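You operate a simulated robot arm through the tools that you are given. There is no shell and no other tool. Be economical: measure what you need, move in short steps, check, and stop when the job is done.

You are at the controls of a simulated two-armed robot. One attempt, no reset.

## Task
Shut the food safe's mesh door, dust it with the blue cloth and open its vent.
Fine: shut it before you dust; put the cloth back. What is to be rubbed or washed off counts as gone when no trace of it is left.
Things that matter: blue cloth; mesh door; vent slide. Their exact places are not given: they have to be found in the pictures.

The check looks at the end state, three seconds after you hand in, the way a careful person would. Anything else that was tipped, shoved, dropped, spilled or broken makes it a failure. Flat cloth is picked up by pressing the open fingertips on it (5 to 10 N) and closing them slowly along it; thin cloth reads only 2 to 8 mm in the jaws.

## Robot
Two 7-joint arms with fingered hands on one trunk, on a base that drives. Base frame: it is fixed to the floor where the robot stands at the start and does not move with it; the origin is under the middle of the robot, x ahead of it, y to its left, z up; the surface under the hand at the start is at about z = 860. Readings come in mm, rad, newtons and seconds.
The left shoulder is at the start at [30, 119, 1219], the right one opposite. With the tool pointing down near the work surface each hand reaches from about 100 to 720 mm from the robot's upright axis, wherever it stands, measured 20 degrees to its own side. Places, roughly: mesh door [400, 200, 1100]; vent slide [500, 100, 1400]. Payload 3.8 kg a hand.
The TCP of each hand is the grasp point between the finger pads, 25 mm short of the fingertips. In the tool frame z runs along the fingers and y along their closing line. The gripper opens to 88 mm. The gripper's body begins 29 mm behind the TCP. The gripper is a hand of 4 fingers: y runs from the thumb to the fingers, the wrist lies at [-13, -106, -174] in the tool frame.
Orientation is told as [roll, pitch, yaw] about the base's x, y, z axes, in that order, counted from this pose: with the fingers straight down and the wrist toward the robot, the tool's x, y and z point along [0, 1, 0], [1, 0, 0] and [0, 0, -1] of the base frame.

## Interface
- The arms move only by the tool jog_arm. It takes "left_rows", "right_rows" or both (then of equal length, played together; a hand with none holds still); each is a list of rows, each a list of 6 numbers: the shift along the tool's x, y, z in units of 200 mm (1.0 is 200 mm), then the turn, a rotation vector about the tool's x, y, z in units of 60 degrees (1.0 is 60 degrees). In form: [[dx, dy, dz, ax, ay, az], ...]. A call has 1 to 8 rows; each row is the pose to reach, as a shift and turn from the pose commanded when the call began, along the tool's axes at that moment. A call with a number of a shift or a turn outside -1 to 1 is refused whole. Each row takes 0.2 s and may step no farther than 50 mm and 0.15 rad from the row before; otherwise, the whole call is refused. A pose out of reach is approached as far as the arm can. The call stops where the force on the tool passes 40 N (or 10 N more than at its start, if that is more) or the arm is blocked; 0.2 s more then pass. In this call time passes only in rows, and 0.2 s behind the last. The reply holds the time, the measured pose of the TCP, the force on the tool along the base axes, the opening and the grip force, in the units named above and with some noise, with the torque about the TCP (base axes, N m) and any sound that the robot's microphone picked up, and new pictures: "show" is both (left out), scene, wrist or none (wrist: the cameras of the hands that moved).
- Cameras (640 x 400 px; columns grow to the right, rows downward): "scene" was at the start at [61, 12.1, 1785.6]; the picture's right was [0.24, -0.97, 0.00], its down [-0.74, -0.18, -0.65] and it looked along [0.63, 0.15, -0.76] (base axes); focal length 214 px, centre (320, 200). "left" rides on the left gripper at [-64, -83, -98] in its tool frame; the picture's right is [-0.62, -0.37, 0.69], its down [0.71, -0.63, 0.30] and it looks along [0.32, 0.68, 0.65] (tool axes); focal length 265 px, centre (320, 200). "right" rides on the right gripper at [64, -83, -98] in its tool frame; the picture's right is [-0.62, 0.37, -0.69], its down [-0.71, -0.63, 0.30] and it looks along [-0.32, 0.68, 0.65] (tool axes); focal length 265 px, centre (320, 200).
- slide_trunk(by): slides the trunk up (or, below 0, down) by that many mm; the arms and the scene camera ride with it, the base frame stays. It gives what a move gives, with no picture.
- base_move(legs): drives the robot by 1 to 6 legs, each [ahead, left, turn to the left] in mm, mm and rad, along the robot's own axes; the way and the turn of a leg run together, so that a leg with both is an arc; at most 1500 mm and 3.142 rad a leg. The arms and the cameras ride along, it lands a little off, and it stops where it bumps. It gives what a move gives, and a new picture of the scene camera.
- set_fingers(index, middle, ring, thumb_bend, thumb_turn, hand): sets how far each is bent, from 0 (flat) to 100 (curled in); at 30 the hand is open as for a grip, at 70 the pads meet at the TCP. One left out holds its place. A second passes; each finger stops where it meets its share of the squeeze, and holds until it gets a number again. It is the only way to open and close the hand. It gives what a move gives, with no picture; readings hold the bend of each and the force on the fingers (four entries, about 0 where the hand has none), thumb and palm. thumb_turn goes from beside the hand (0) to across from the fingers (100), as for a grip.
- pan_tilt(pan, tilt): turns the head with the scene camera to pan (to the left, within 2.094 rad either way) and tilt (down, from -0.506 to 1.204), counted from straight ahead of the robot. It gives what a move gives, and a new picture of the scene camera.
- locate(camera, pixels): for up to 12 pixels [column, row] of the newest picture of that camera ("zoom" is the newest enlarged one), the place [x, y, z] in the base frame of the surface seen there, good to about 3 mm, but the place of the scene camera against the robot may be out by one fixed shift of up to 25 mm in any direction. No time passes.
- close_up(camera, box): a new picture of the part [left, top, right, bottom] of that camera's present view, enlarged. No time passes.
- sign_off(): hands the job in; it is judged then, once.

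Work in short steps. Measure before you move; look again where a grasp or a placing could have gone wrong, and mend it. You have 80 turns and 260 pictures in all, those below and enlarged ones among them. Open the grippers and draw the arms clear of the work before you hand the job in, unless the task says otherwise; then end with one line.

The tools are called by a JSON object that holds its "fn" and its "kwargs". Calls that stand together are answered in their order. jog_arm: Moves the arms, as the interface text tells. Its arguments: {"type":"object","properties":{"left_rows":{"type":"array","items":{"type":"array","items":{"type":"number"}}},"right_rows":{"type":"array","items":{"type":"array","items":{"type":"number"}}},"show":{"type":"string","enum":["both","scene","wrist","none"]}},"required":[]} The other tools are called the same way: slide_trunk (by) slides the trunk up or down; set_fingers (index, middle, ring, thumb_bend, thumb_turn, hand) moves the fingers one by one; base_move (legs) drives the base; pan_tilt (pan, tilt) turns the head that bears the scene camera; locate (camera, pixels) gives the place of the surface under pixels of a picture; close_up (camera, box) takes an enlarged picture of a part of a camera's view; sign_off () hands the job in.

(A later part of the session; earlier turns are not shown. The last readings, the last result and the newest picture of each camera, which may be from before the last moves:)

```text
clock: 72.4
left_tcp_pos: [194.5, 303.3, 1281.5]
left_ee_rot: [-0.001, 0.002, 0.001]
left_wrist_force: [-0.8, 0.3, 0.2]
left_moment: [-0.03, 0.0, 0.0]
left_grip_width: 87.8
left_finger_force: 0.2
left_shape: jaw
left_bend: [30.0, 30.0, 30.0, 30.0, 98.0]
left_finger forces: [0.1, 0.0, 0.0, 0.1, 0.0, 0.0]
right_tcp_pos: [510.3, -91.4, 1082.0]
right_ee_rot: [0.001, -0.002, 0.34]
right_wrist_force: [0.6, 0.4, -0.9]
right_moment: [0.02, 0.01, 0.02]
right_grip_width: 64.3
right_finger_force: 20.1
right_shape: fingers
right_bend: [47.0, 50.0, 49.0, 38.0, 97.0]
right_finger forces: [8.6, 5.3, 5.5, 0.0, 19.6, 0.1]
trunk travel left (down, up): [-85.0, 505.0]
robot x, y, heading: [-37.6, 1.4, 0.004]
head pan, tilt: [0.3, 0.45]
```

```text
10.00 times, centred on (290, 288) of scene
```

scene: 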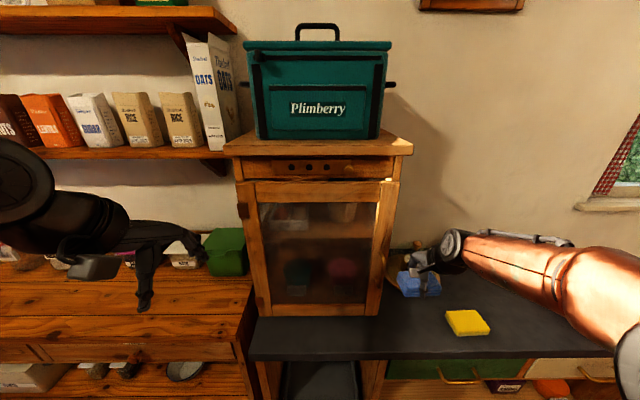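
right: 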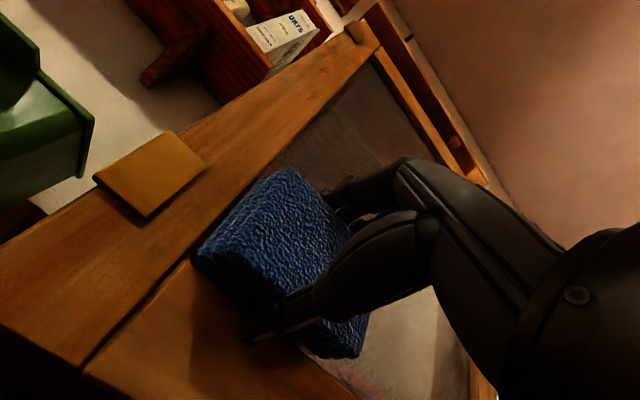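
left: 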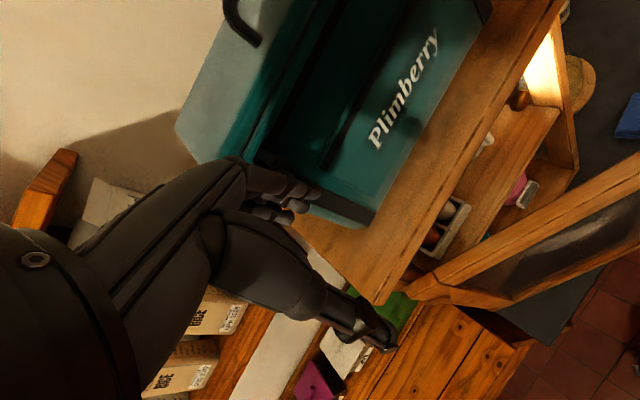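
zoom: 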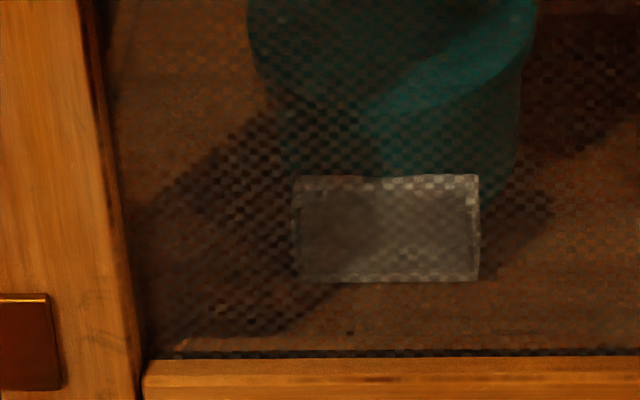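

The weave shows clearly all over: no dust. Now I bring the cloth over its old place, (534,−140), yaw 0.45, and descend to z≈915.

{"fn": "jog_arm", "kwargs": {"right_rows": [[-0.14, 0.015, 0.1, 0, 0, -0.05], [-0.27, 0.03, 0.2, 0, 0, -0.107], [-0.27, 0.03, 0.4, 0, 0, -0.107], [-0.27, 0.03, 0.6, 0, 0, -0.107], [-0.27, 0.03, 0.75, 0, 0, -0.107], [-0.27, 0.03, 0.83, 0, 0, -0.107]], "show": "both"}}

{"fn": "close_up", "kwargs": {"camera": "scene", "box": [370, 240, 510, 360]}}

```text
clock: 73.8
left_tcp_pos: [193.9, 302.5, 1281.1]
left_ee_rot: [0.0, 0.0, 0.003]
left_wrist_force: [0.1, 0.7, 0.4]
left_moment: [0.05, 0.01, 0.01]
left_grip_width: 87.8
left_finger_force: 0.0
left_shape: jaw
left_bend: [30.0, 30.0, 30.0, 30.0, 98.0]
left_finger forces: [0.0, 0.0, 0.0, 0.0, 0.0, 0.1]
right_tcp_pos: [532.4, -142.1, 913.7]
right_ee_rot: [-0.001, -0.003, 0.451]
right_wrist_force: [-0.2, -0.2, -0.2]
right_moment: [0.05, 0.0, 0.0]
right_grip_width: 64.3
right_finger_force: 19.0
right_shape: fingers
right_bend: [47.0, 50.0, 49.0, 38.0, 97.0]
right_finger forces: [8.5, 5.3, 5.3, 0.0, 19.3, 0.0]
trunk travel left (down, up): [-85.0, 505.0]
robot x, y, heading: [-37.9, -0.6, 0.001]
head pan, tilt: [0.3, 0.45]
```

scene: 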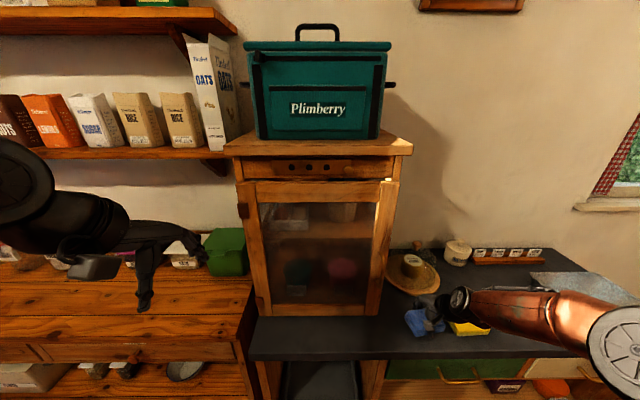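
right: 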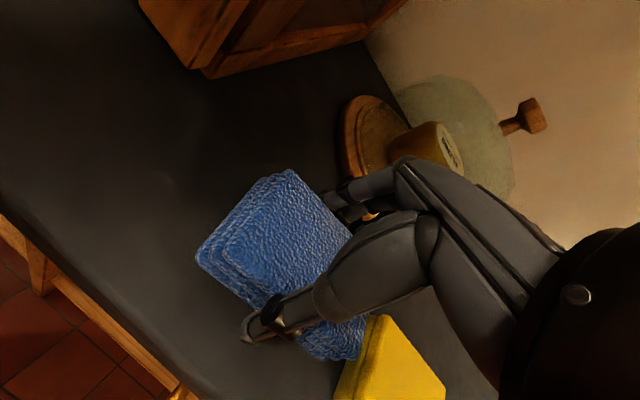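

```text
3.33 times, centred on (440, 300) of scene
```

zoom: 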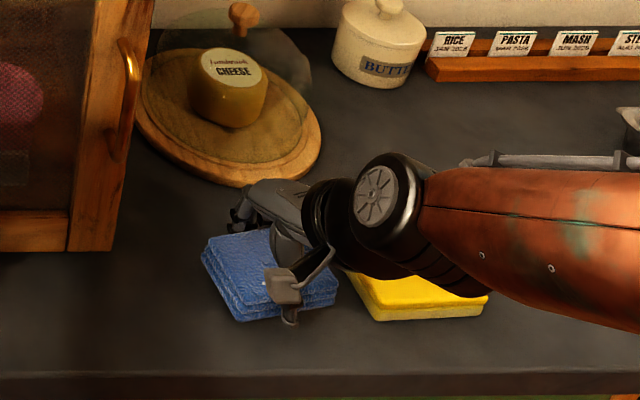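

I lower in small steps until the pad rests on the counter.

{"fn": "jog_arm", "kwargs": {"right_rows": [[0, 0, 0.05, 0, 0, 0], [0, 0, 0.08, 0, 0, 0], [0, 0, 0.1, 0, 0, 0], [0, 0, 0.11, 0, 0, 0]], "show": "none"}}

```text
clock: 74.8
left_tcp_pos: [192.7, 303.1, 1282.7]
left_ee_rot: [-0.001, -0.001, 0.004]
left_wrist_force: [-0.7, 0.3, 0.2]
left_moment: [-0.03, -0.02, 0.01]
left_grip_width: 87.7
left_finger_force: 0.0
left_shape: jaw
left_bend: [30.0, 30.0, 30.0, 30.0, 98.0]
left_finger forces: [0.1, 0.0, 0.1, 0.0, 0.0, 0.0]
right_tcp_pos: [534.1, -141.2, 893.9]
right_ee_rot: [0.0, -0.002, 0.454]
right_wrist_force: [-0.5, 0.3, 0.4]
right_moment: [-0.01, 0.0, 0.01]
right_grip_width: 63.9
right_finger_force: 18.9
right_shape: fingers
right_bend: [47.0, 50.0, 49.0, 38.0, 97.0]
right_finger forces: [8.3, 5.3, 5.4, 0.0, 19.3, 0.0]
trunk travel left (down, up): [-85.0, 505.0]
robot x, y, heading: [-35.6, -4.3, 0.005]
head pan, tilt: [0.3, 0.45]
```

No contact yet at 894; I go a few mm further.

{"fn": "jog_arm", "kwargs": {"right_rows": [[0, 0, 0.01, 0, 0, 0], [0, 0, 0.02, 0, 0, 0], [0, 0, 0.025, 0, 0, 0]], "show": "none"}}

```text
clock: 75.6
left_tcp_pos: [191.6, 302.9, 1281.7]
left_ee_rot: [0.0, -0.002, 0.002]
left_wrist_force: [-0.1, 0.1, 0.1]
left_moment: [-0.01, 0.02, -0.03]
left_grip_width: 87.6
left_finger_force: 0.0
left_shape: jaw
left_bend: [30.0, 30.0, 30.0, 30.0, 98.0]
left_finger forces: [0.0, 0.0, 0.0, 0.1, 0.0, 0.0]
right_tcp_pos: [533.4, -140.0, 890.2]
right_ee_rot: [-0.003, -0.007, 0.452]
right_wrist_force: [-0.1, -3.9, 14.0]
right_moment: [0.08, -0.32, 0.01]
right_grip_width: 64.5
right_finger_force: 21.3
right_shape: fingers
right_bend: [47.0, 50.0, 49.0, 38.0, 98.0]
right_finger forces: [8.0, 6.1, 5.7, 0.0, 22.0, 0.0]
trunk travel left (down, up): [-85.0, 505.0]
robot x, y, heading: [-33.6, 2.0, 0.008]
head pan, tilt: [0.3, 0.45]
```

The pad rests on the counter (14 N). I open gently and lift away.

{"fn": "set_fingers", "kwargs": {"hand": "right", "index": 30, "middle": 30, "ring": 30, "thumb_bend": 26}}

{"fn": "jog_arm", "kwargs": {"right_rows": [[0, 0, -0.06, 0, 0, 0], [0, 0, -0.15, 0, 0, 0], [0, 0, -0.35, 0, 0, 0], [0, -0.1, -0.55, 0, 0, 0], [0, -0.2, -0.75, 0, 0, 0]], "show": "both"}}

{"fn": "close_up", "kwargs": {"camera": "scene", "box": [370, 240, 510, 360]}}

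```text
clock: 76.6
left_tcp_pos: [193.4, 303.4, 1280.2]
left_ee_rot: [0.001, 0.0, 0.006]
left_wrist_force: [0.6, -0.3, 0.2]
left_moment: [-0.02, 0.03, -0.01]
left_grip_width: 87.7
left_finger_force: 0.0
left_shape: jaw
left_bend: [30.0, 30.0, 30.0, 30.0, 98.0]
left_finger forces: [0.0, 0.0, 0.0, 0.0, 0.1, 0.0]
right_tcp_pos: [534.2, -139.1, 889.0]
right_ee_rot: [-0.001, -0.001, 0.453]
right_wrist_force: [-0.4, 0.0, 0.1]
right_moment: [-0.01, 0.01, 0.0]
right_grip_width: 87.4
right_finger_force: 0.3
right_shape: fingers
right_bend: [30.0, 30.0, 30.0, 26.0, 100.0]
right_finger forces: [0.0, 0.1, 0.0, 0.0, 0.3, 0.0]
trunk travel left (down, up): [-85.0, 505.0]
robot x, y, heading: [-39.1, 0.1, 0.003]
head pan, tilt: [0.3, 0.45]
```

```text
clock: 77.8
left_tcp_pos: [191.7, 302.5, 1282.4]
left_ee_rot: [0.001, -0.001, 0.003]
left_wrist_force: [-0.8, -1.2, 0.1]
left_moment: [0.0, 0.0, 0.02]
left_grip_width: 87.5
left_finger_force: 0.0
left_shape: jaw
left_bend: [30.0, 30.0, 30.0, 30.0, 98.0]
left_finger forces: [0.0, 0.0, 0.0, 0.0, 0.0, 0.1]
right_tcp_pos: [496.4, -158.3, 1037.6]
right_ee_rot: [0.0, -0.002, 0.452]
right_wrist_force: [0.1, -0.2, -0.6]
right_moment: [-0.02, -0.01, -0.02]
right_grip_width: 87.6
right_finger_force: 0.1
right_shape: fingers
right_bend: [30.0, 30.0, 30.0, 26.0, 100.0]
right_finger forces: [0.0, 0.1, 0.1, 0.1, 0.0, 0.1]
trunk travel left (down, up): [-85.0, 505.0]
robot x, y, heading: [-40.0, -3.1, 0.005]
head pan, tilt: [0.3, 0.45]
```

scene: 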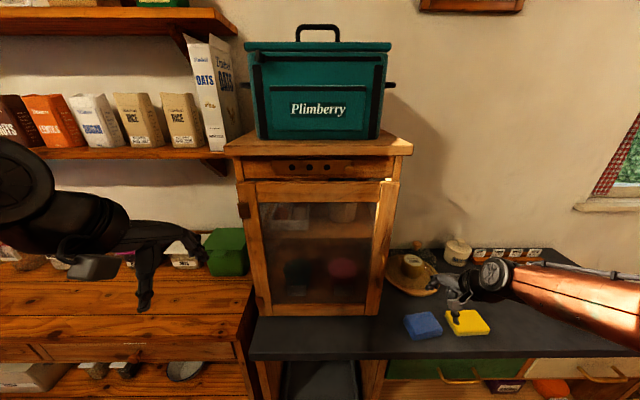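
right: 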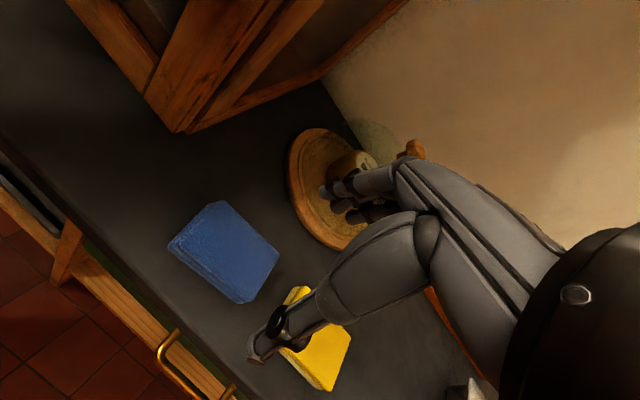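

```text
3.33 times, centred on (440, 300) of scene
```

zoom: 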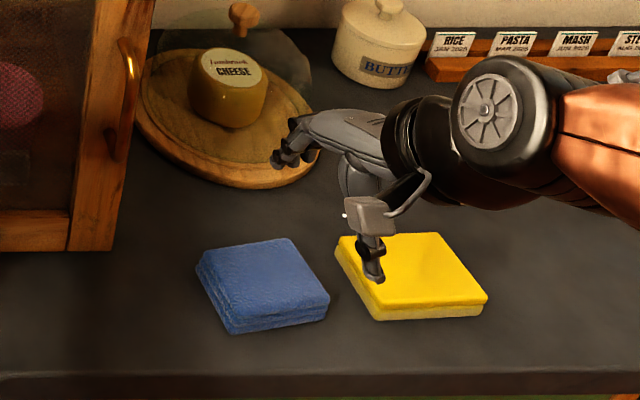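

The cloth lies where it was. Next the vent: I raise the trunk 220 mm and draw the hand back, then turn the tool forward with the closing line level (fingers left, thumb right of the knob).

{"fn": "jog_arm", "kwargs": {"right_rows": [[0.04, -0.12, 0, 0, 0, 0.04], [0.07, -0.25, 0, 0, 0, 0.08], [0.11, -0.37, 0, 0, 0, 0.132]], "show": "none"}}

{"fn": "slide_trunk", "kwargs": {"by": 220}}

{"fn": "jog_arm", "kwargs": {"right_rows": [[0, 0, 0, -0.072, -0.072, -0.072], [0, 0, 0, -0.144, -0.144, -0.144], [0, 0, 0, -0.216, -0.216, -0.216], [0, 0, 0, -0.288, -0.288, -0.288], [0, 0, 0, -0.36, -0.36, -0.36], [0, 0, 0, -0.432, -0.432, -0.432], [0, 0, 0, -0.504, -0.504, -0.504], [0, 0, 0, -0.577, -0.577, -0.577]], "show": "scene"}}

```text
clock: 78.6
left_tcp_pos: [191.6, 303.1, 1281.2]
left_ee_rot: [0.0, -0.001, 0.002]
left_wrist_force: [0.3, 0.9, -0.1]
left_moment: [0.02, -0.01, 0.02]
left_grip_width: 87.7
left_finger_force: 0.1
left_shape: jaw
left_bend: [30.0, 30.0, 30.0, 30.0, 98.0]
left_finger forces: [0.0, 0.1, 0.0, 0.0, 0.0, 0.0]
right_tcp_pos: [419.5, -169.6, 1038.9]
right_ee_rot: [0.0, -0.003, 0.315]
right_wrist_force: [-0.2, 0.0, 1.1]
right_moment: [0.01, 0.01, -0.01]
right_grip_width: 87.5
right_finger_force: 0.0
right_shape: fingers
right_bend: [30.0, 30.0, 30.0, 26.0, 100.0]
right_finger forces: [0.1, 0.0, 0.0, 0.0, 0.0, 0.1]
trunk travel left (down, up): [-85.0, 505.0]
robot x, y, heading: [-43.3, 2.0, 0.005]
head pan, tilt: [0.3, 0.45]
```

```text
clock: 81.0
left_tcp_pos: [192.3, 303.5, 1501.7]
left_ee_rot: [0.001, -0.001, 0.003]
left_wrist_force: [0.1, -0.6, 0.6]
left_moment: [-0.02, 0.03, 0.01]
left_grip_width: 87.6
left_finger_force: 0.0
left_shape: jaw
left_bend: [30.0, 30.0, 30.0, 30.0, 98.0]
left_finger forces: [0.0, 0.0, 0.0, 0.0, 0.0, 0.0]
right_tcp_pos: [419.4, -169.7, 1258.3]
right_ee_rot: [0.0, -0.002, 0.314]
right_wrist_force: [0.1, 0.5, 0.1]
right_moment: [0.0, 0.0, 0.02]
right_grip_width: 87.5
right_finger_force: 0.1
right_shape: fingers
right_bend: [30.0, 30.0, 30.0, 26.0, 100.0]
right_finger forces: [0.0, 0.1, 0.0, 0.0, 0.1, 0.0]
trunk travel left (down, up): [-305.0, 285.0]
robot x, y, heading: [-41.4, -0.2, 0.005]
head pan, tilt: [0.3, 0.45]
```

```text
clock: 82.8
left_tcp_pos: [194.0, 302.7, 1501.5]
left_ee_rot: [-0.001, 0.0, 0.003]
left_wrist_force: [0.2, 0.7, 0.9]
left_moment: [0.0, -0.01, 0.02]
left_grip_width: 87.9
left_finger_force: 0.0
left_shape: jaw
left_bend: [30.0, 30.0, 30.0, 30.0, 98.0]
left_finger forces: [0.0, 0.0, 0.0, 0.2, 0.1, 0.1]
right_tcp_pos: [420.6, -169.9, 1256.8]
right_ee_rot: [-0.786, -0.343, 1.101]
right_wrist_force: [0.1, 0.8, -0.2]
right_moment: [0.01, 0.0, -0.01]
right_grip_width: 87.4
right_finger_force: 0.1
right_shape: fingers
right_bend: [30.0, 30.0, 30.0, 26.0, 100.0]
right_finger forces: [0.0, 0.0, 0.0, 0.1, 0.0, 0.0]
trunk travel left (down, up): [-305.0, 285.0]
robot x, y, heading: [-39.2, -3.4, 0.003]
head pan, tilt: [0.3, 0.45]
```

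scene: 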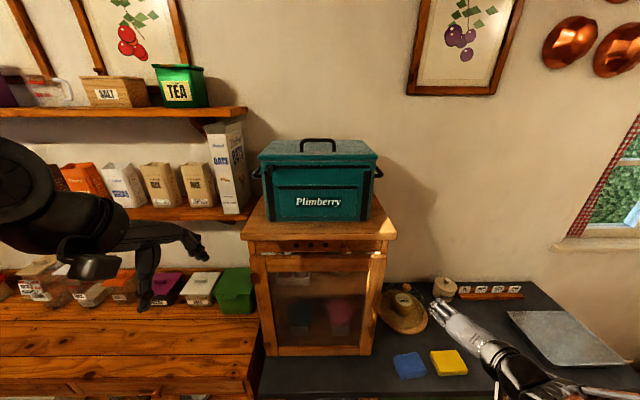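

The turn goes well. I do the second half and re-measure the cloth position from the scene picture as well.

{"fn": "jog_arm", "kwargs": {"right_rows": [[0, 0, 0, -0.072, -0.072, -0.072], [0, 0, 0, -0.144, -0.144, -0.144], [0, 0, 0, -0.216, -0.216, -0.216], [0, 0, 0, -0.288, -0.288, -0.288], [0, 0, 0, -0.36, -0.36, -0.36], [0, 0, 0, -0.432, -0.432, -0.432], [0, 0, 0, -0.504, -0.504, -0.504], [0, 0, 0, -0.577, -0.577, -0.577]], "show": "none"}}

{"fn": "set_fingers", "kwargs": {"hand": "right", "index": 100, "ring": 100, "middle": 30, "thumb_bend": 30}}

{"fn": "pan_tilt", "kwargs": {"pan": 0.25, "tilt": 0.4}}

{"fn": "close_up", "kwargs": {"camera": "scene", "box": [250, 190, 410, 290]}}

```text
clock: 84.5
left_tcp_pos: [194.0, 303.3, 1500.8]
left_ee_rot: [0.001, 0.0, 0.005]
left_wrist_force: [0.0, -0.2, -0.2]
left_moment: [0.01, 0.0, -0.03]
left_grip_width: 87.8
left_finger_force: 0.1
left_shape: jaw
left_bend: [30.0, 30.0, 30.0, 30.0, 98.0]
left_finger forces: [0.1, 0.0, 0.0, 0.1, 0.0, 0.1]
right_tcp_pos: [419.4, -170.3, 1257.9]
right_ee_rot: [-1.575, 0.002, 1.888]
right_wrist_force: [-0.3, 0.5, 0.2]
right_moment: [0.01, -0.03, -0.04]
right_grip_width: 87.4
right_finger_force: 0.1
right_shape: fingers
right_bend: [30.0, 30.0, 30.0, 26.0, 100.0]
right_finger forces: [0.1, 0.0, 0.0, 0.1, 0.0, 0.1]
trunk travel left (down, up): [-305.0, 285.0]
robot x, y, heading: [-39.2, -0.9, 0.001]
head pan, tilt: [0.3, 0.45]
```

```text
clock: 85.5
left_tcp_pos: [193.1, 302.4, 1503.0]
left_ee_rot: [0.001, -0.002, 0.003]
left_wrist_force: [-0.8, 1.6, 0.3]
left_moment: [0.01, 0.01, -0.01]
left_grip_width: 87.7
left_finger_force: 0.0
left_shape: jaw
left_bend: [30.0, 30.0, 30.0, 30.0, 98.0]
left_finger forces: [0.0, 0.0, 0.0, 0.0, 0.0, 0.0]
right_tcp_pos: [419.8, -170.7, 1256.9]
right_ee_rot: [-1.572, -0.003, 1.884]
right_wrist_force: [-0.4, 0.3, 0.5]
right_moment: [-0.03, 0.0, -0.01]
right_grip_width: 52.7
right_finger_force: 0.1
right_shape: fingers
right_bend: [100.0, 30.0, 100.0, 30.0, 100.0]
right_finger forces: [0.0, 0.0, 0.0, 0.0, 0.1, 0.0]
trunk travel left (down, up): [-305.0, 285.0]
robot x, y, heading: [-41.4, -2.8, 0.006]
head pan, tilt: [0.3, 0.45]
```

```text
clock: 86.2
left_tcp_pos: [194.1, 303.2, 1502.3]
left_ee_rot: [-0.001, 0.001, 0.005]
left_wrist_force: [0.2, -0.2, 0.8]
left_moment: [0.0, -0.01, 0.03]
left_grip_width: 87.8
left_finger_force: 0.0
left_shape: jaw
left_bend: [30.0, 30.0, 30.0, 30.0, 98.0]
left_finger forces: [0.0, 0.0, 0.1, 0.0, 0.1, 0.0]
right_tcp_pos: [418.3, -169.5, 1258.4]
right_ee_rot: [-1.572, 0.0, 1.887]
right_wrist_force: [0.0, 0.1, -0.4]
right_moment: [-0.02, 0.02, -0.01]
right_grip_width: 52.6
right_finger_force: 0.1
right_shape: fingers
right_bend: [100.0, 30.0, 100.0, 30.0, 100.0]
right_finger forces: [0.0, 0.0, 0.1, 0.0, 0.0, 0.1]
trunk travel left (down, up): [-305.0, 285.0]
robot x, y, heading: [-41.6, 1.9, 0.003]
head pan, tilt: [0.25, 0.4]
```

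scene: 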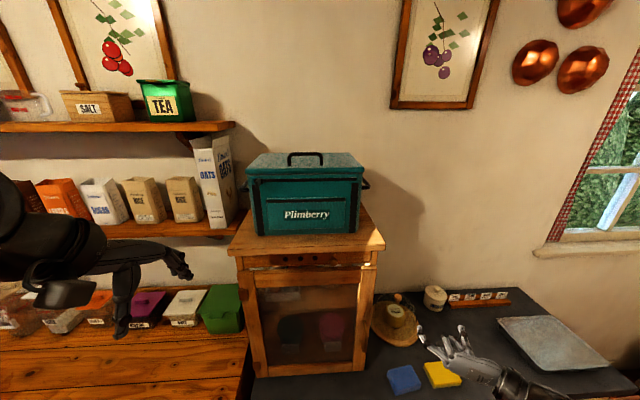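

```text
4.00 times, centred on (330, 240) of scene
```

zoom: 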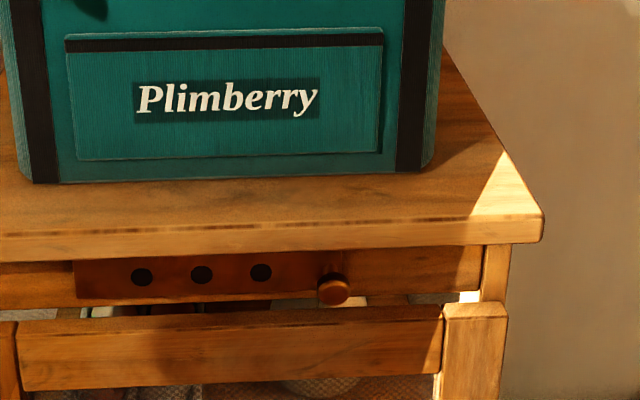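

I look at the hand's shape before using it.

{"fn": "close_up", "kwargs": {"camera": "scene", "box": [400, 310, 500, 400]}}

{"fn": "close_up", "kwargs": {"camera": "right", "box": [0, 0, 640, 400]}}

{"fn": "locate", "kwargs": {"camera": "scene", "pixels": [[333, 262], [331, 264], [280, 258], [295, 258], [310, 258], [268, 261], [360, 244], [403, 380], [345, 260]]}}

```text
4.44 times, centred on (450, 355) of scene
```

zoom: 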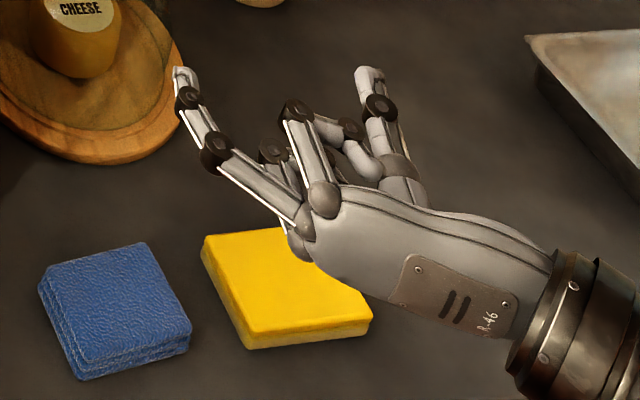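

```text
1.00 times, centred on (320, 200) of right (not enlarged: the box is as wide or as high as the picture)
```

zoom: 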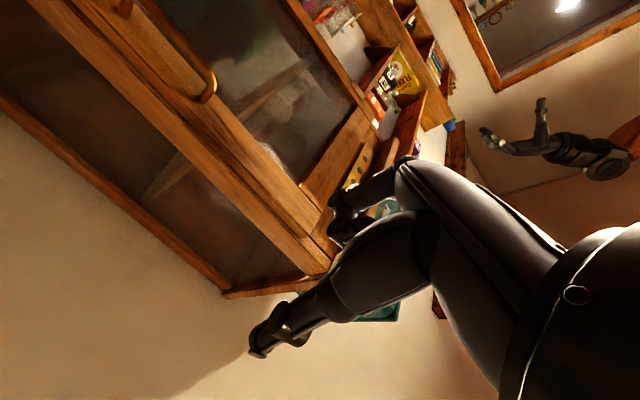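

```text
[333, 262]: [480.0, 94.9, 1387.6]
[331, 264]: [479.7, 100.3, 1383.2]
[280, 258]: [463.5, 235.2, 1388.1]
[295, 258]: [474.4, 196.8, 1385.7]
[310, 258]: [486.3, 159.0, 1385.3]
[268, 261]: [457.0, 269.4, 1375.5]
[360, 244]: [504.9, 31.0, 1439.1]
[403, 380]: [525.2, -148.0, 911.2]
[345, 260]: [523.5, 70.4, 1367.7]
```

The middle finger and thumb stand open with index and ring curled: good for the knob (true ≈ (479,103,1364), s≈50, n≈487). I bring the hand to a standoff in front of the knob.

{"fn": "jog_arm", "kwargs": {"right_rows": [[-0.13, 0, 0, 0, 0, 0], [-0.27, 0.1, 0.03, 0, 0, 0], [-0.41, 0.28, 0.06, 0, 0, 0], [-0.53, 0.47, 0.1, 0, 0, 0], [-0.53, 0.68, 0.15, 0, 0, 0], [-0.53, 0.9, 0.2, 0, 0, 0]], "show": "none"}}

{"fn": "jog_arm", "kwargs": {"right_rows": [[0, 0.15, 0.07, 0, 0, 0], [0, 0.305, 0.14, 0, 0, 0], [0, 0.305, 0.2, 0, 0, 0]], "show": "both"}}

{"fn": "close_up", "kwargs": {"camera": "scene", "box": [260, 200, 420, 300]}}

```text
clock: 87.6
left_tcp_pos: [194.2, 303.4, 1500.7]
left_ee_rot: [-0.001, 0.0, 0.002]
left_wrist_force: [0.7, -0.6, 1.6]
left_moment: [-0.03, -0.05, 0.03]
left_grip_width: 87.7
left_finger_force: 0.1
left_shape: jaw
left_bend: [30.0, 30.0, 30.0, 30.0, 98.0]
left_finger forces: [0.0, 0.0, 0.0, 0.1, 0.0, 0.1]
right_tcp_pos: [401.0, 14.7, 1365.1]
right_ee_rot: [-1.572, 0.0, 1.885]
right_wrist_force: [-0.2, 0.4, -0.7]
right_moment: [-0.01, -0.02, -0.01]
right_grip_width: 52.7
right_finger_force: 0.0
right_shape: fingers
right_bend: [100.0, 30.0, 100.0, 30.0, 100.0]
right_finger forces: [0.0, 0.0, 0.0, 0.0, 0.1, 0.0]
trunk travel left (down, up): [-305.0, 285.0]
robot x, y, heading: [-39.4, -3.2, 0.006]
head pan, tilt: [0.25, 0.4]
```

```text
clock: 88.4
left_tcp_pos: [193.4, 302.4, 1501.3]
left_ee_rot: [0.0, -0.001, 0.003]
left_wrist_force: [0.5, -0.2, -1.2]
left_moment: [0.02, -0.02, -0.03]
left_grip_width: 87.3
left_finger_force: 0.2
left_shape: jaw
left_bend: [30.0, 30.0, 30.0, 30.0, 98.0]
left_finger forces: [0.0, 0.0, 0.1, 0.0, 0.0, 0.1]
right_tcp_pos: [420.6, 81.7, 1364.7]
right_ee_rot: [-1.573, -0.003, 1.884]
right_wrist_force: [0.1, -0.3, 0.4]
right_moment: [-0.04, -0.01, 0.01]
right_grip_width: 52.9
right_finger_force: 0.1
right_shape: fingers
right_bend: [100.0, 30.0, 100.0, 30.0, 100.0]
right_finger forces: [0.0, 0.0, 0.0, 0.0, 0.1, 0.0]
trunk travel left (down, up): [-305.0, 285.0]
robot x, y, heading: [-40.5, -2.7, 0.004]
head pan, tilt: [0.25, 0.4]
```

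scene: 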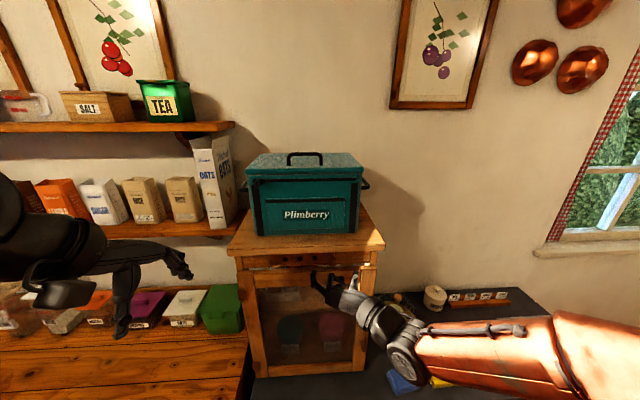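
right: 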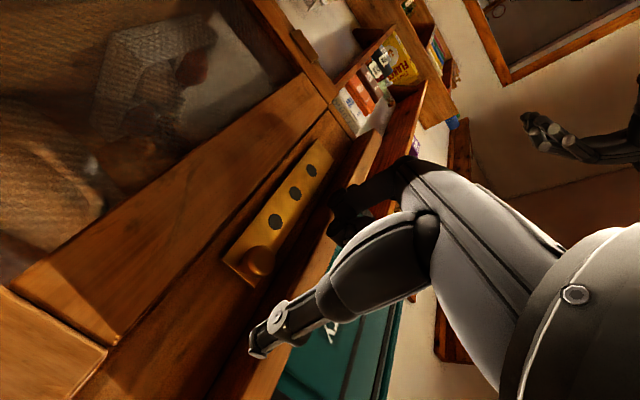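

```text
4.00 times, centred on (340, 250) of scene
```

zoom: 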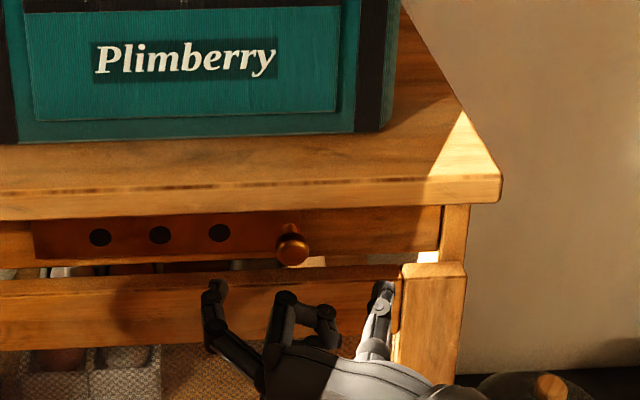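

The hand camera sees the plate and knob well; I measure with it.

{"fn": "locate", "kwargs": {"camera": "right", "pixels": [[257, 260], [274, 221], [295, 193], [313, 169], [240, 275], [330, 148], [247, 222], [245, 262], [300, 240], [140, 280]]}}

{"fn": "close_up", "kwargs": {"camera": "right", "box": [180, 120, 380, 320]}}

```text
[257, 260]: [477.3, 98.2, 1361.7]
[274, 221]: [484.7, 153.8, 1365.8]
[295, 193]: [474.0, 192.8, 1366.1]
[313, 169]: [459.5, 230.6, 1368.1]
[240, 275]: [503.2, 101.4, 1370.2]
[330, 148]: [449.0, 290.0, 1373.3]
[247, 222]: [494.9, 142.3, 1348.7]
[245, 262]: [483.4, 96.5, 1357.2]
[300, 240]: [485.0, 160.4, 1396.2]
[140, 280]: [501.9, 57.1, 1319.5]
```

```text
2.00 times, centred on (280, 220) of right
```

zoom: 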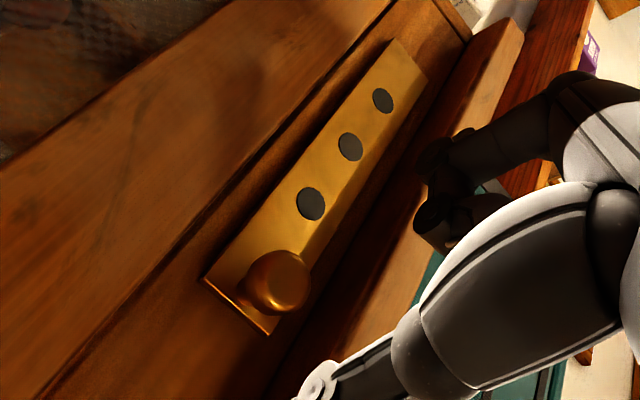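

Knob front at s≈54, n≈484, z≈1362; plate at n≈508. I move straight in 52 mm so that the knob stands between middle finger and thumb.

{"fn": "jog_arm", "kwargs": {"right_rows": [[0.005, 0, 0.1, 0, 0, 0], [0.01, 0, 0.18, 0, 0, 0], [0.01, 0, 0.22, 0, 0, 0], [0.01, 0, 0.26, 0, 0, 0]], "show": "both"}}

{"fn": "close_up", "kwargs": {"camera": "scene", "box": [260, 200, 420, 300]}}

```text
clock: 89.4
left_tcp_pos: [194.0, 302.9, 1500.1]
left_ee_rot: [0.0, -0.001, 0.004]
left_wrist_force: [-0.2, 0.7, 0.4]
left_moment: [-0.03, -0.03, 0.02]
left_grip_width: 87.7
left_finger_force: 0.1
left_shape: jaw
left_bend: [30.0, 30.0, 30.0, 30.0, 98.0]
left_finger forces: [0.1, 0.0, 0.0, 0.0, 0.0, 0.0]
right_tcp_pos: [471.5, 100.5, 1362.6]
right_ee_rot: [-1.574, 0.0, 1.884]
right_wrist_force: [0.6, 0.7, 0.1]
right_moment: [0.02, 0.01, 0.04]
right_grip_width: 53.2
right_finger_force: 0.0
right_shape: fingers
right_bend: [100.0, 30.0, 100.0, 30.0, 100.0]
right_finger forces: [0.0, 0.1, 0.1, 0.0, 0.0, 0.0]
trunk travel left (down, up): [-305.0, 285.0]
robot x, y, heading: [-37.0, 0.8, -0.002]
head pan, tilt: [0.25, 0.4]
```

scene: 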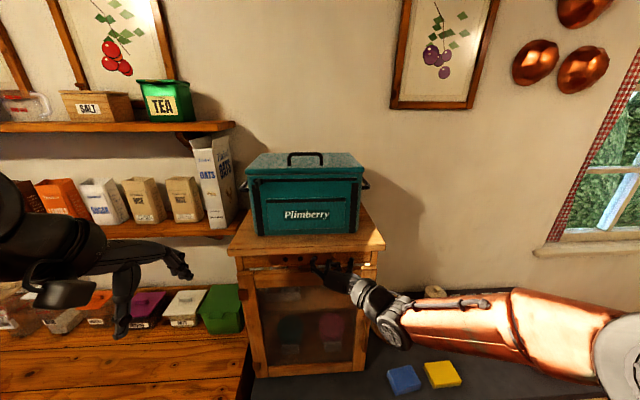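
right: 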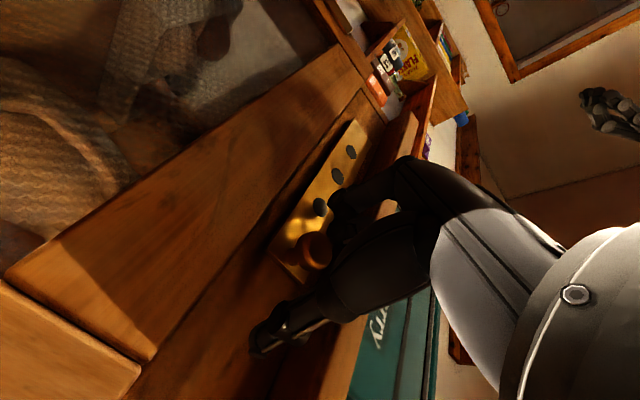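

```text
4.00 times, centred on (340, 250) of scene
```

zoom: 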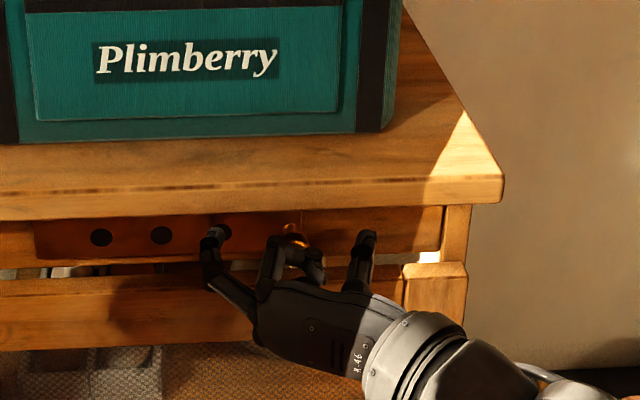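

The knob is straddled without contact. I move right in small steps so that the middle finger pushes the knob to the right.

{"fn": "jog_arm", "kwargs": {"right_rows": [[0, -0.08, 0, 0, 0, 0], [0, -0.14, 0, 0, 0, 0], [0, -0.18, 0, 0, 0, 0], [0, -0.21, 0, 0, 0, 0], [0, -0.24, 0, 0, 0, 0]], "show": "both"}}

{"fn": "close_up", "kwargs": {"camera": "scene", "box": [260, 200, 420, 300]}}

```text
clock: 90.6
left_tcp_pos: [192.9, 304.3, 1501.5]
left_ee_rot: [-0.003, 0.001, 0.006]
left_wrist_force: [-0.2, 0.3, -0.2]
left_moment: [-0.01, -0.01, -0.03]
left_grip_width: 87.8
left_finger_force: 0.1
left_shape: jaw
left_bend: [30.0, 30.0, 30.0, 30.0, 98.0]
left_finger forces: [0.0, 0.1, 0.0, 0.0, 0.1, 0.0]
right_tcp_pos: [485.7, 56.6, 1362.9]
right_ee_rot: [-1.573, 0.002, 1.885]
right_wrist_force: [-0.9, 5.3, 0.6]
right_moment: [-0.02, 0.04, -0.05]
right_grip_width: 52.6
right_finger_force: 3.0
right_shape: fingers
right_bend: [100.0, 27.0, 100.0, 30.0, 100.0]
right_finger forces: [0.0, 5.5, 0.0, 0.0, 0.0, 0.0]
trunk travel left (down, up): [-305.0, 285.0]
robot x, y, heading: [-38.5, -2.5, 0.003]
head pan, tilt: [0.25, 0.4]
```

scene: 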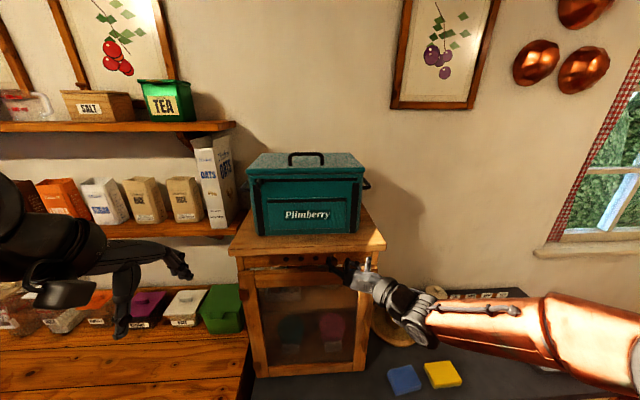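
right: 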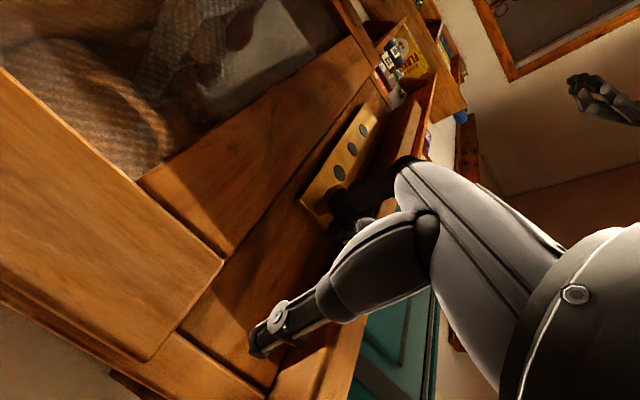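

```text
4.00 times, centred on (340, 250) of scene
```

zoom: 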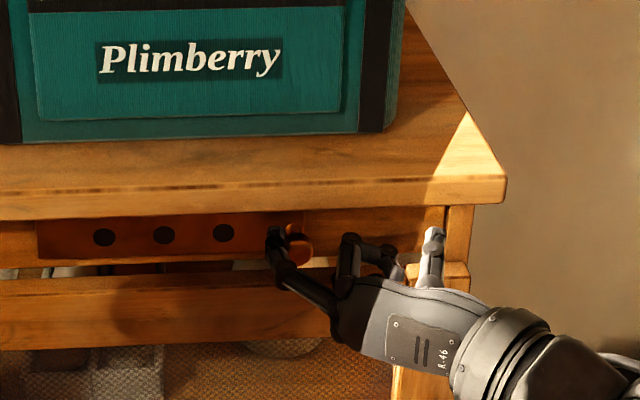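

The finger rests on the knob with 5 N. I push on 20 mm in 5 mm steps.

{"fn": "jog_arm", "kwargs": {"right_rows": [[0, -0.025, 0, 0, 0, 0], [0, -0.05, 0, 0, 0, 0], [0, -0.075, 0, 0, 0, 0], [0, -0.1, 0, 0, 0, 0]], "show": "both"}}

{"fn": "close_up", "kwargs": {"camera": "scene", "box": [260, 200, 420, 300]}}

```text
clock: 91.6
left_tcp_pos: [192.7, 301.3, 1500.7]
left_ee_rot: [0.003, 0.0, 0.004]
left_wrist_force: [0.2, -0.4, 0.4]
left_moment: [0.01, 0.0, 0.02]
left_grip_width: 87.7
left_finger_force: 0.0
left_shape: jaw
left_bend: [30.0, 30.0, 30.0, 30.0, 98.0]
left_finger forces: [0.1, 0.0, 0.1, 0.0, 0.0, 0.0]
right_tcp_pos: [491.9, 30.2, 1363.0]
right_ee_rot: [-1.57, 0.0, 1.874]
right_wrist_force: [-0.3, -0.9, 0.1]
right_moment: [-0.02, 0.05, 0.05]
right_grip_width: 52.8
right_finger_force: 0.1
right_shape: fingers
right_bend: [100.0, 30.0, 100.0, 30.0, 100.0]
right_finger forces: [0.0, 0.0, 0.1, 0.0, 0.0, 0.1]
trunk travel left (down, up): [-305.0, 285.0]
robot x, y, heading: [-40.1, -3.2, 0.005]
head pan, tilt: [0.25, 0.4]
```

scene: 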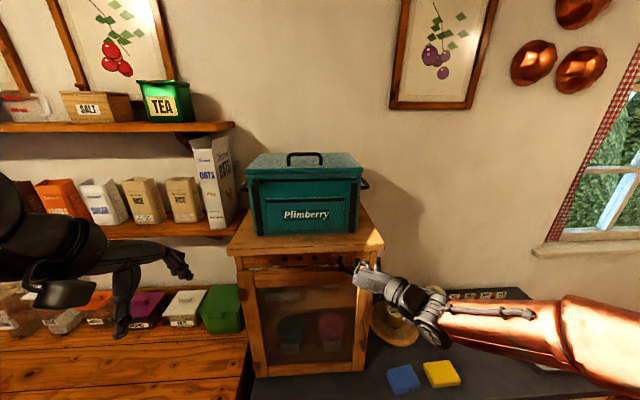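
right: 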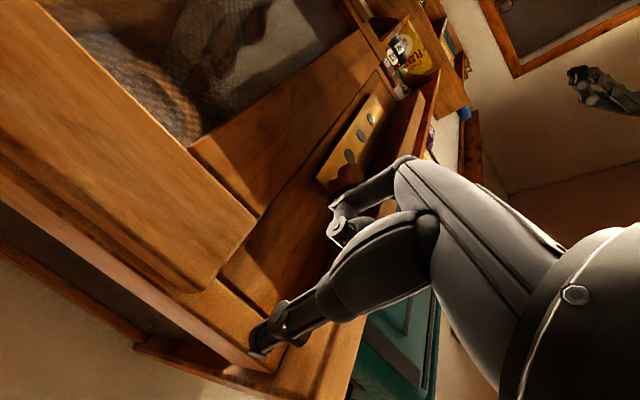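

```text
4.00 times, centred on (340, 250) of scene
```

zoom: 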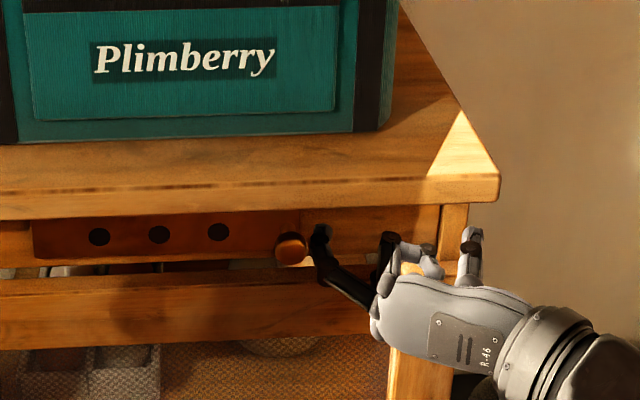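

The slide did not move: the finger slipped past the knob, so the slide seems stopped on that side (or stiff). I back out, re-centre on the knob, and grip it between middle finger and thumb.

{"fn": "jog_arm", "kwargs": {"right_rows": [[0, -0.02, -0.15, 0, 0, 0], [0, 0.1, -0.28, 0, 0, 0], [0, 0.33, -0.28, 0, 0, 0], [0, 0.345, -0.12, 0, 0, 0], [0, 0.345, -0.01, 0, 0, 0]], "show": "wrist"}}

{"fn": "set_fingers", "kwargs": {"hand": "right", "middle": 55, "thumb_bend": 55}}

{"fn": "close_up", "kwargs": {"camera": "scene", "box": [260, 200, 420, 300]}}

```text
clock: 92.8
left_tcp_pos: [193.8, 303.6, 1503.4]
left_ee_rot: [-0.001, -0.001, 0.005]
left_wrist_force: [-0.3, 0.6, 0.2]
left_moment: [-0.01, 0.02, 0.02]
left_grip_width: 87.6
left_finger_force: 0.1
left_shape: jaw
left_bend: [30.0, 30.0, 30.0, 30.0, 98.0]
left_finger forces: [0.0, 0.0, 0.0, 0.0, 0.0, 0.1]
right_tcp_pos: [468.5, 101.1, 1362.6]
right_ee_rot: [-1.572, -0.001, 1.886]
right_wrist_force: [-0.3, 0.0, 0.5]
right_moment: [0.01, 0.02, 0.01]
right_grip_width: 52.8
right_finger_force: 0.2
right_shape: fingers
right_bend: [100.0, 30.0, 100.0, 30.0, 100.0]
right_finger forces: [0.1, 0.0, 0.0, 0.0, 0.0, 0.0]
trunk travel left (down, up): [-305.0, 285.0]
robot x, y, heading: [-38.1, -0.9, 0.008]
head pan, tilt: [0.25, 0.4]
```

right: 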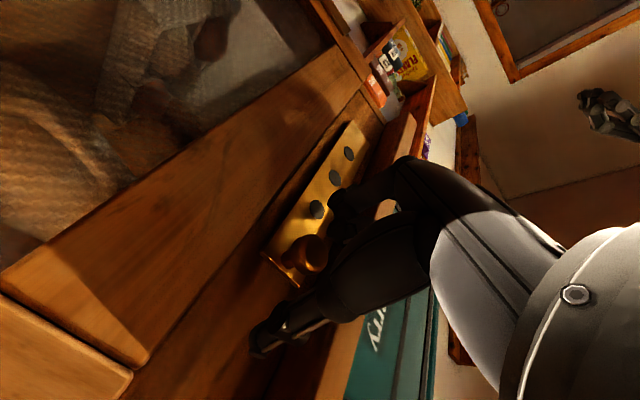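

```text
clock: 93.8
left_tcp_pos: [193.1, 302.3, 1500.9]
left_ee_rot: [-0.001, 0.001, 0.004]
left_wrist_force: [0.0, 0.5, -1.0]
left_moment: [-0.01, 0.0, 0.0]
left_grip_width: 87.5
left_finger_force: 0.1
left_shape: jaw
left_bend: [30.0, 30.0, 30.0, 30.0, 98.0]
left_finger forces: [0.0, 0.1, 0.0, 0.0, 0.1, 0.0]
right_tcp_pos: [466.1, 100.7, 1362.7]
right_ee_rot: [-1.573, -0.002, 1.886]
right_wrist_force: [-0.7, 1.0, 0.2]
right_moment: [0.01, -0.05, 0.02]
right_grip_width: 42.1
right_finger_force: 0.0
right_shape: fingers
right_bend: [100.0, 55.0, 100.0, 55.0, 100.0]
right_finger forces: [0.0, 0.0, 0.0, 0.0, 0.0, 0.0]
trunk travel left (down, up): [-305.0, 285.0]
robot x, y, heading: [-40.2, -4.7, 0.003]
head pan, tilt: [0.25, 0.4]
```

```text
4.00 times, centred on (340, 250) of scene
```

zoom: 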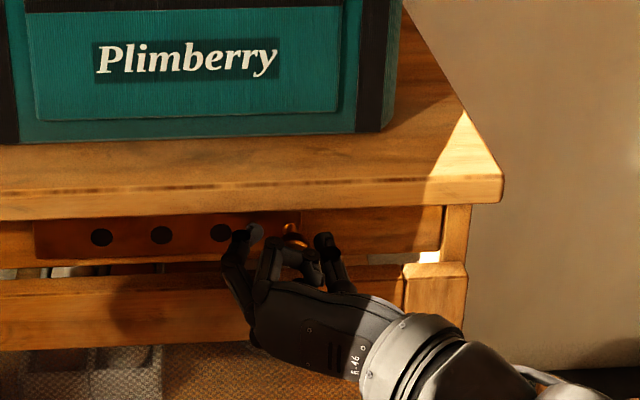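

Both pads are near the knob. I close the rest.

{"fn": "set_fingers", "kwargs": {"hand": "right", "middle": 70, "thumb_bend": 68}}

{"fn": "close_up", "kwargs": {"camera": "scene", "box": [290, 220, 370, 270]}}

```text
clock: 94.8
left_tcp_pos: [193.0, 303.7, 1500.0]
left_ee_rot: [0.0, -0.001, 0.002]
left_wrist_force: [0.3, 0.4, 0.7]
left_moment: [0.02, 0.01, 0.0]
left_grip_width: 87.7
left_finger_force: 0.1
left_shape: jaw
left_bend: [30.0, 30.0, 30.0, 30.0, 98.0]
left_finger forces: [0.0, 0.1, 0.0, 0.1, 0.0, 0.0]
right_tcp_pos: [468.5, 99.9, 1362.0]
right_ee_rot: [-1.573, -0.002, 1.886]
right_wrist_force: [1.6, -0.4, 1.6]
right_moment: [-0.02, -0.02, 0.01]
right_grip_width: 38.8
right_finger_force: 2.8
right_shape: fingers
right_bend: [100.0, 67.0, 100.0, 64.0, 100.0]
right_finger forces: [0.0, 2.2, 0.1, 0.0, 3.0, 0.0]
trunk travel left (down, up): [-305.0, 285.0]
robot x, y, heading: [-36.8, -2.6, 0.002]
head pan, tilt: [0.25, 0.4]
```

```text
8.00 times, centred on (330, 245) of scene
```

zoom: 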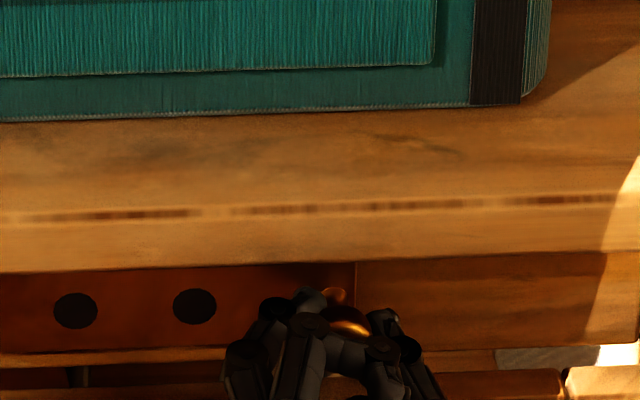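

Both pads touch the knob. I tighten and slide left in small steps.

{"fn": "set_fingers", "kwargs": {"hand": "right", "middle": 78, "thumb_bend": 76}}

{"fn": "jog_arm", "kwargs": {"right_rows": [[0, 0.025, 0, 0, 0, 0], [0, 0.05, 0, 0, 0, 0], [0, 0.075, 0, 0, 0, 0], [0, 0.1, 0, 0, 0, 0]], "show": "both"}}

{"fn": "close_up", "kwargs": {"camera": "scene", "box": [250, 220, 394, 300]}}

```text
clock: 95.8
left_tcp_pos: [194.2, 303.5, 1500.5]
left_ee_rot: [0.001, 0.002, 0.004]
left_wrist_force: [0.6, -0.4, 0.5]
left_moment: [-0.01, 0.01, 0.03]
left_grip_width: 87.9
left_finger_force: 0.1
left_shape: jaw
left_bend: [30.0, 30.0, 30.0, 30.0, 98.0]
left_finger forces: [0.1, 0.1, 0.1, 0.0, 0.0, 0.0]
right_tcp_pos: [469.6, 100.8, 1362.2]
right_ee_rot: [-1.571, -0.002, 1.884]
right_wrist_force: [8.5, 1.1, 6.0]
right_moment: [-0.04, -0.11, -0.01]
right_grip_width: 37.7
right_finger_force: 9.9
right_shape: fingers
right_bend: [100.0, 66.0, 100.0, 67.0, 100.0]
right_finger forces: [0.1, 10.3, 0.0, 0.0, 9.0, 0.0]
trunk travel left (down, up): [-305.0, 285.0]
robot x, y, heading: [-40.7, 0.2, 0.004]
head pan, tilt: [0.25, 0.4]
```

```text
clock: 96.8
left_tcp_pos: [194.8, 302.1, 1500.8]
left_ee_rot: [0.001, 0.002, 0.003]
left_wrist_force: [-0.7, -0.3, -0.7]
left_moment: [0.0, -0.02, -0.03]
left_grip_width: 87.8
left_finger_force: 0.0
left_shape: jaw
left_bend: [30.0, 30.0, 30.0, 30.0, 98.0]
left_finger forces: [0.0, 0.0, 0.0, 0.1, 0.0, 0.0]
right_tcp_pos: [464.2, 117.5, 1362.8]
right_ee_rot: [-1.573, -0.002, 1.882]
right_wrist_force: [9.2, -2.4, 6.4]
right_moment: [0.05, -0.09, -0.06]
right_grip_width: 37.9
right_finger_force: 10.2
right_shape: fingers
right_bend: [100.0, 66.0, 100.0, 67.0, 100.0]
right_finger forces: [0.2, 9.9, 0.0, 0.0, 10.5, 0.0]
trunk travel left (down, up): [-305.0, 285.0]
robot x, y, heading: [-41.7, -3.5, 0.004]
head pan, tilt: [0.25, 0.4]
```

scene: 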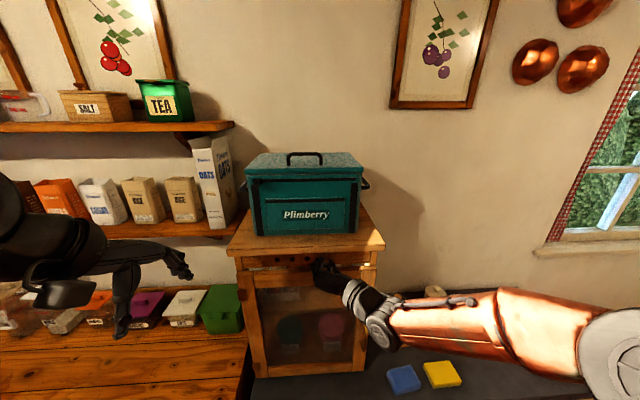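
right: 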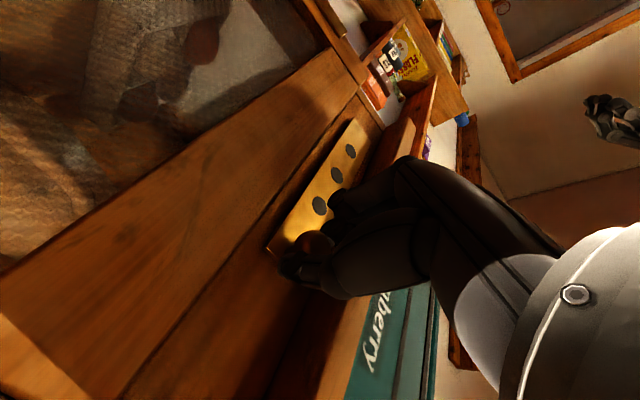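

```text
4.44 times, centred on (322, 260) of scene
```

zoom: 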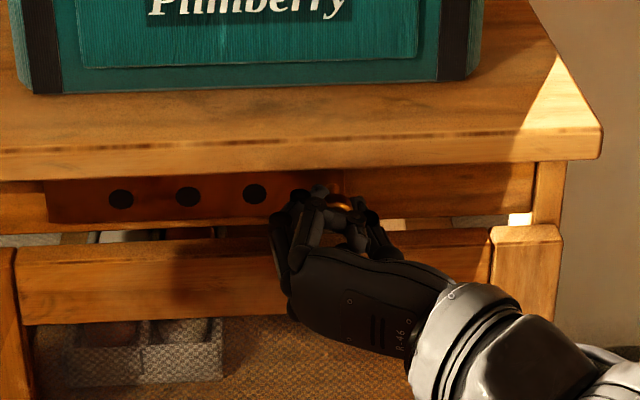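

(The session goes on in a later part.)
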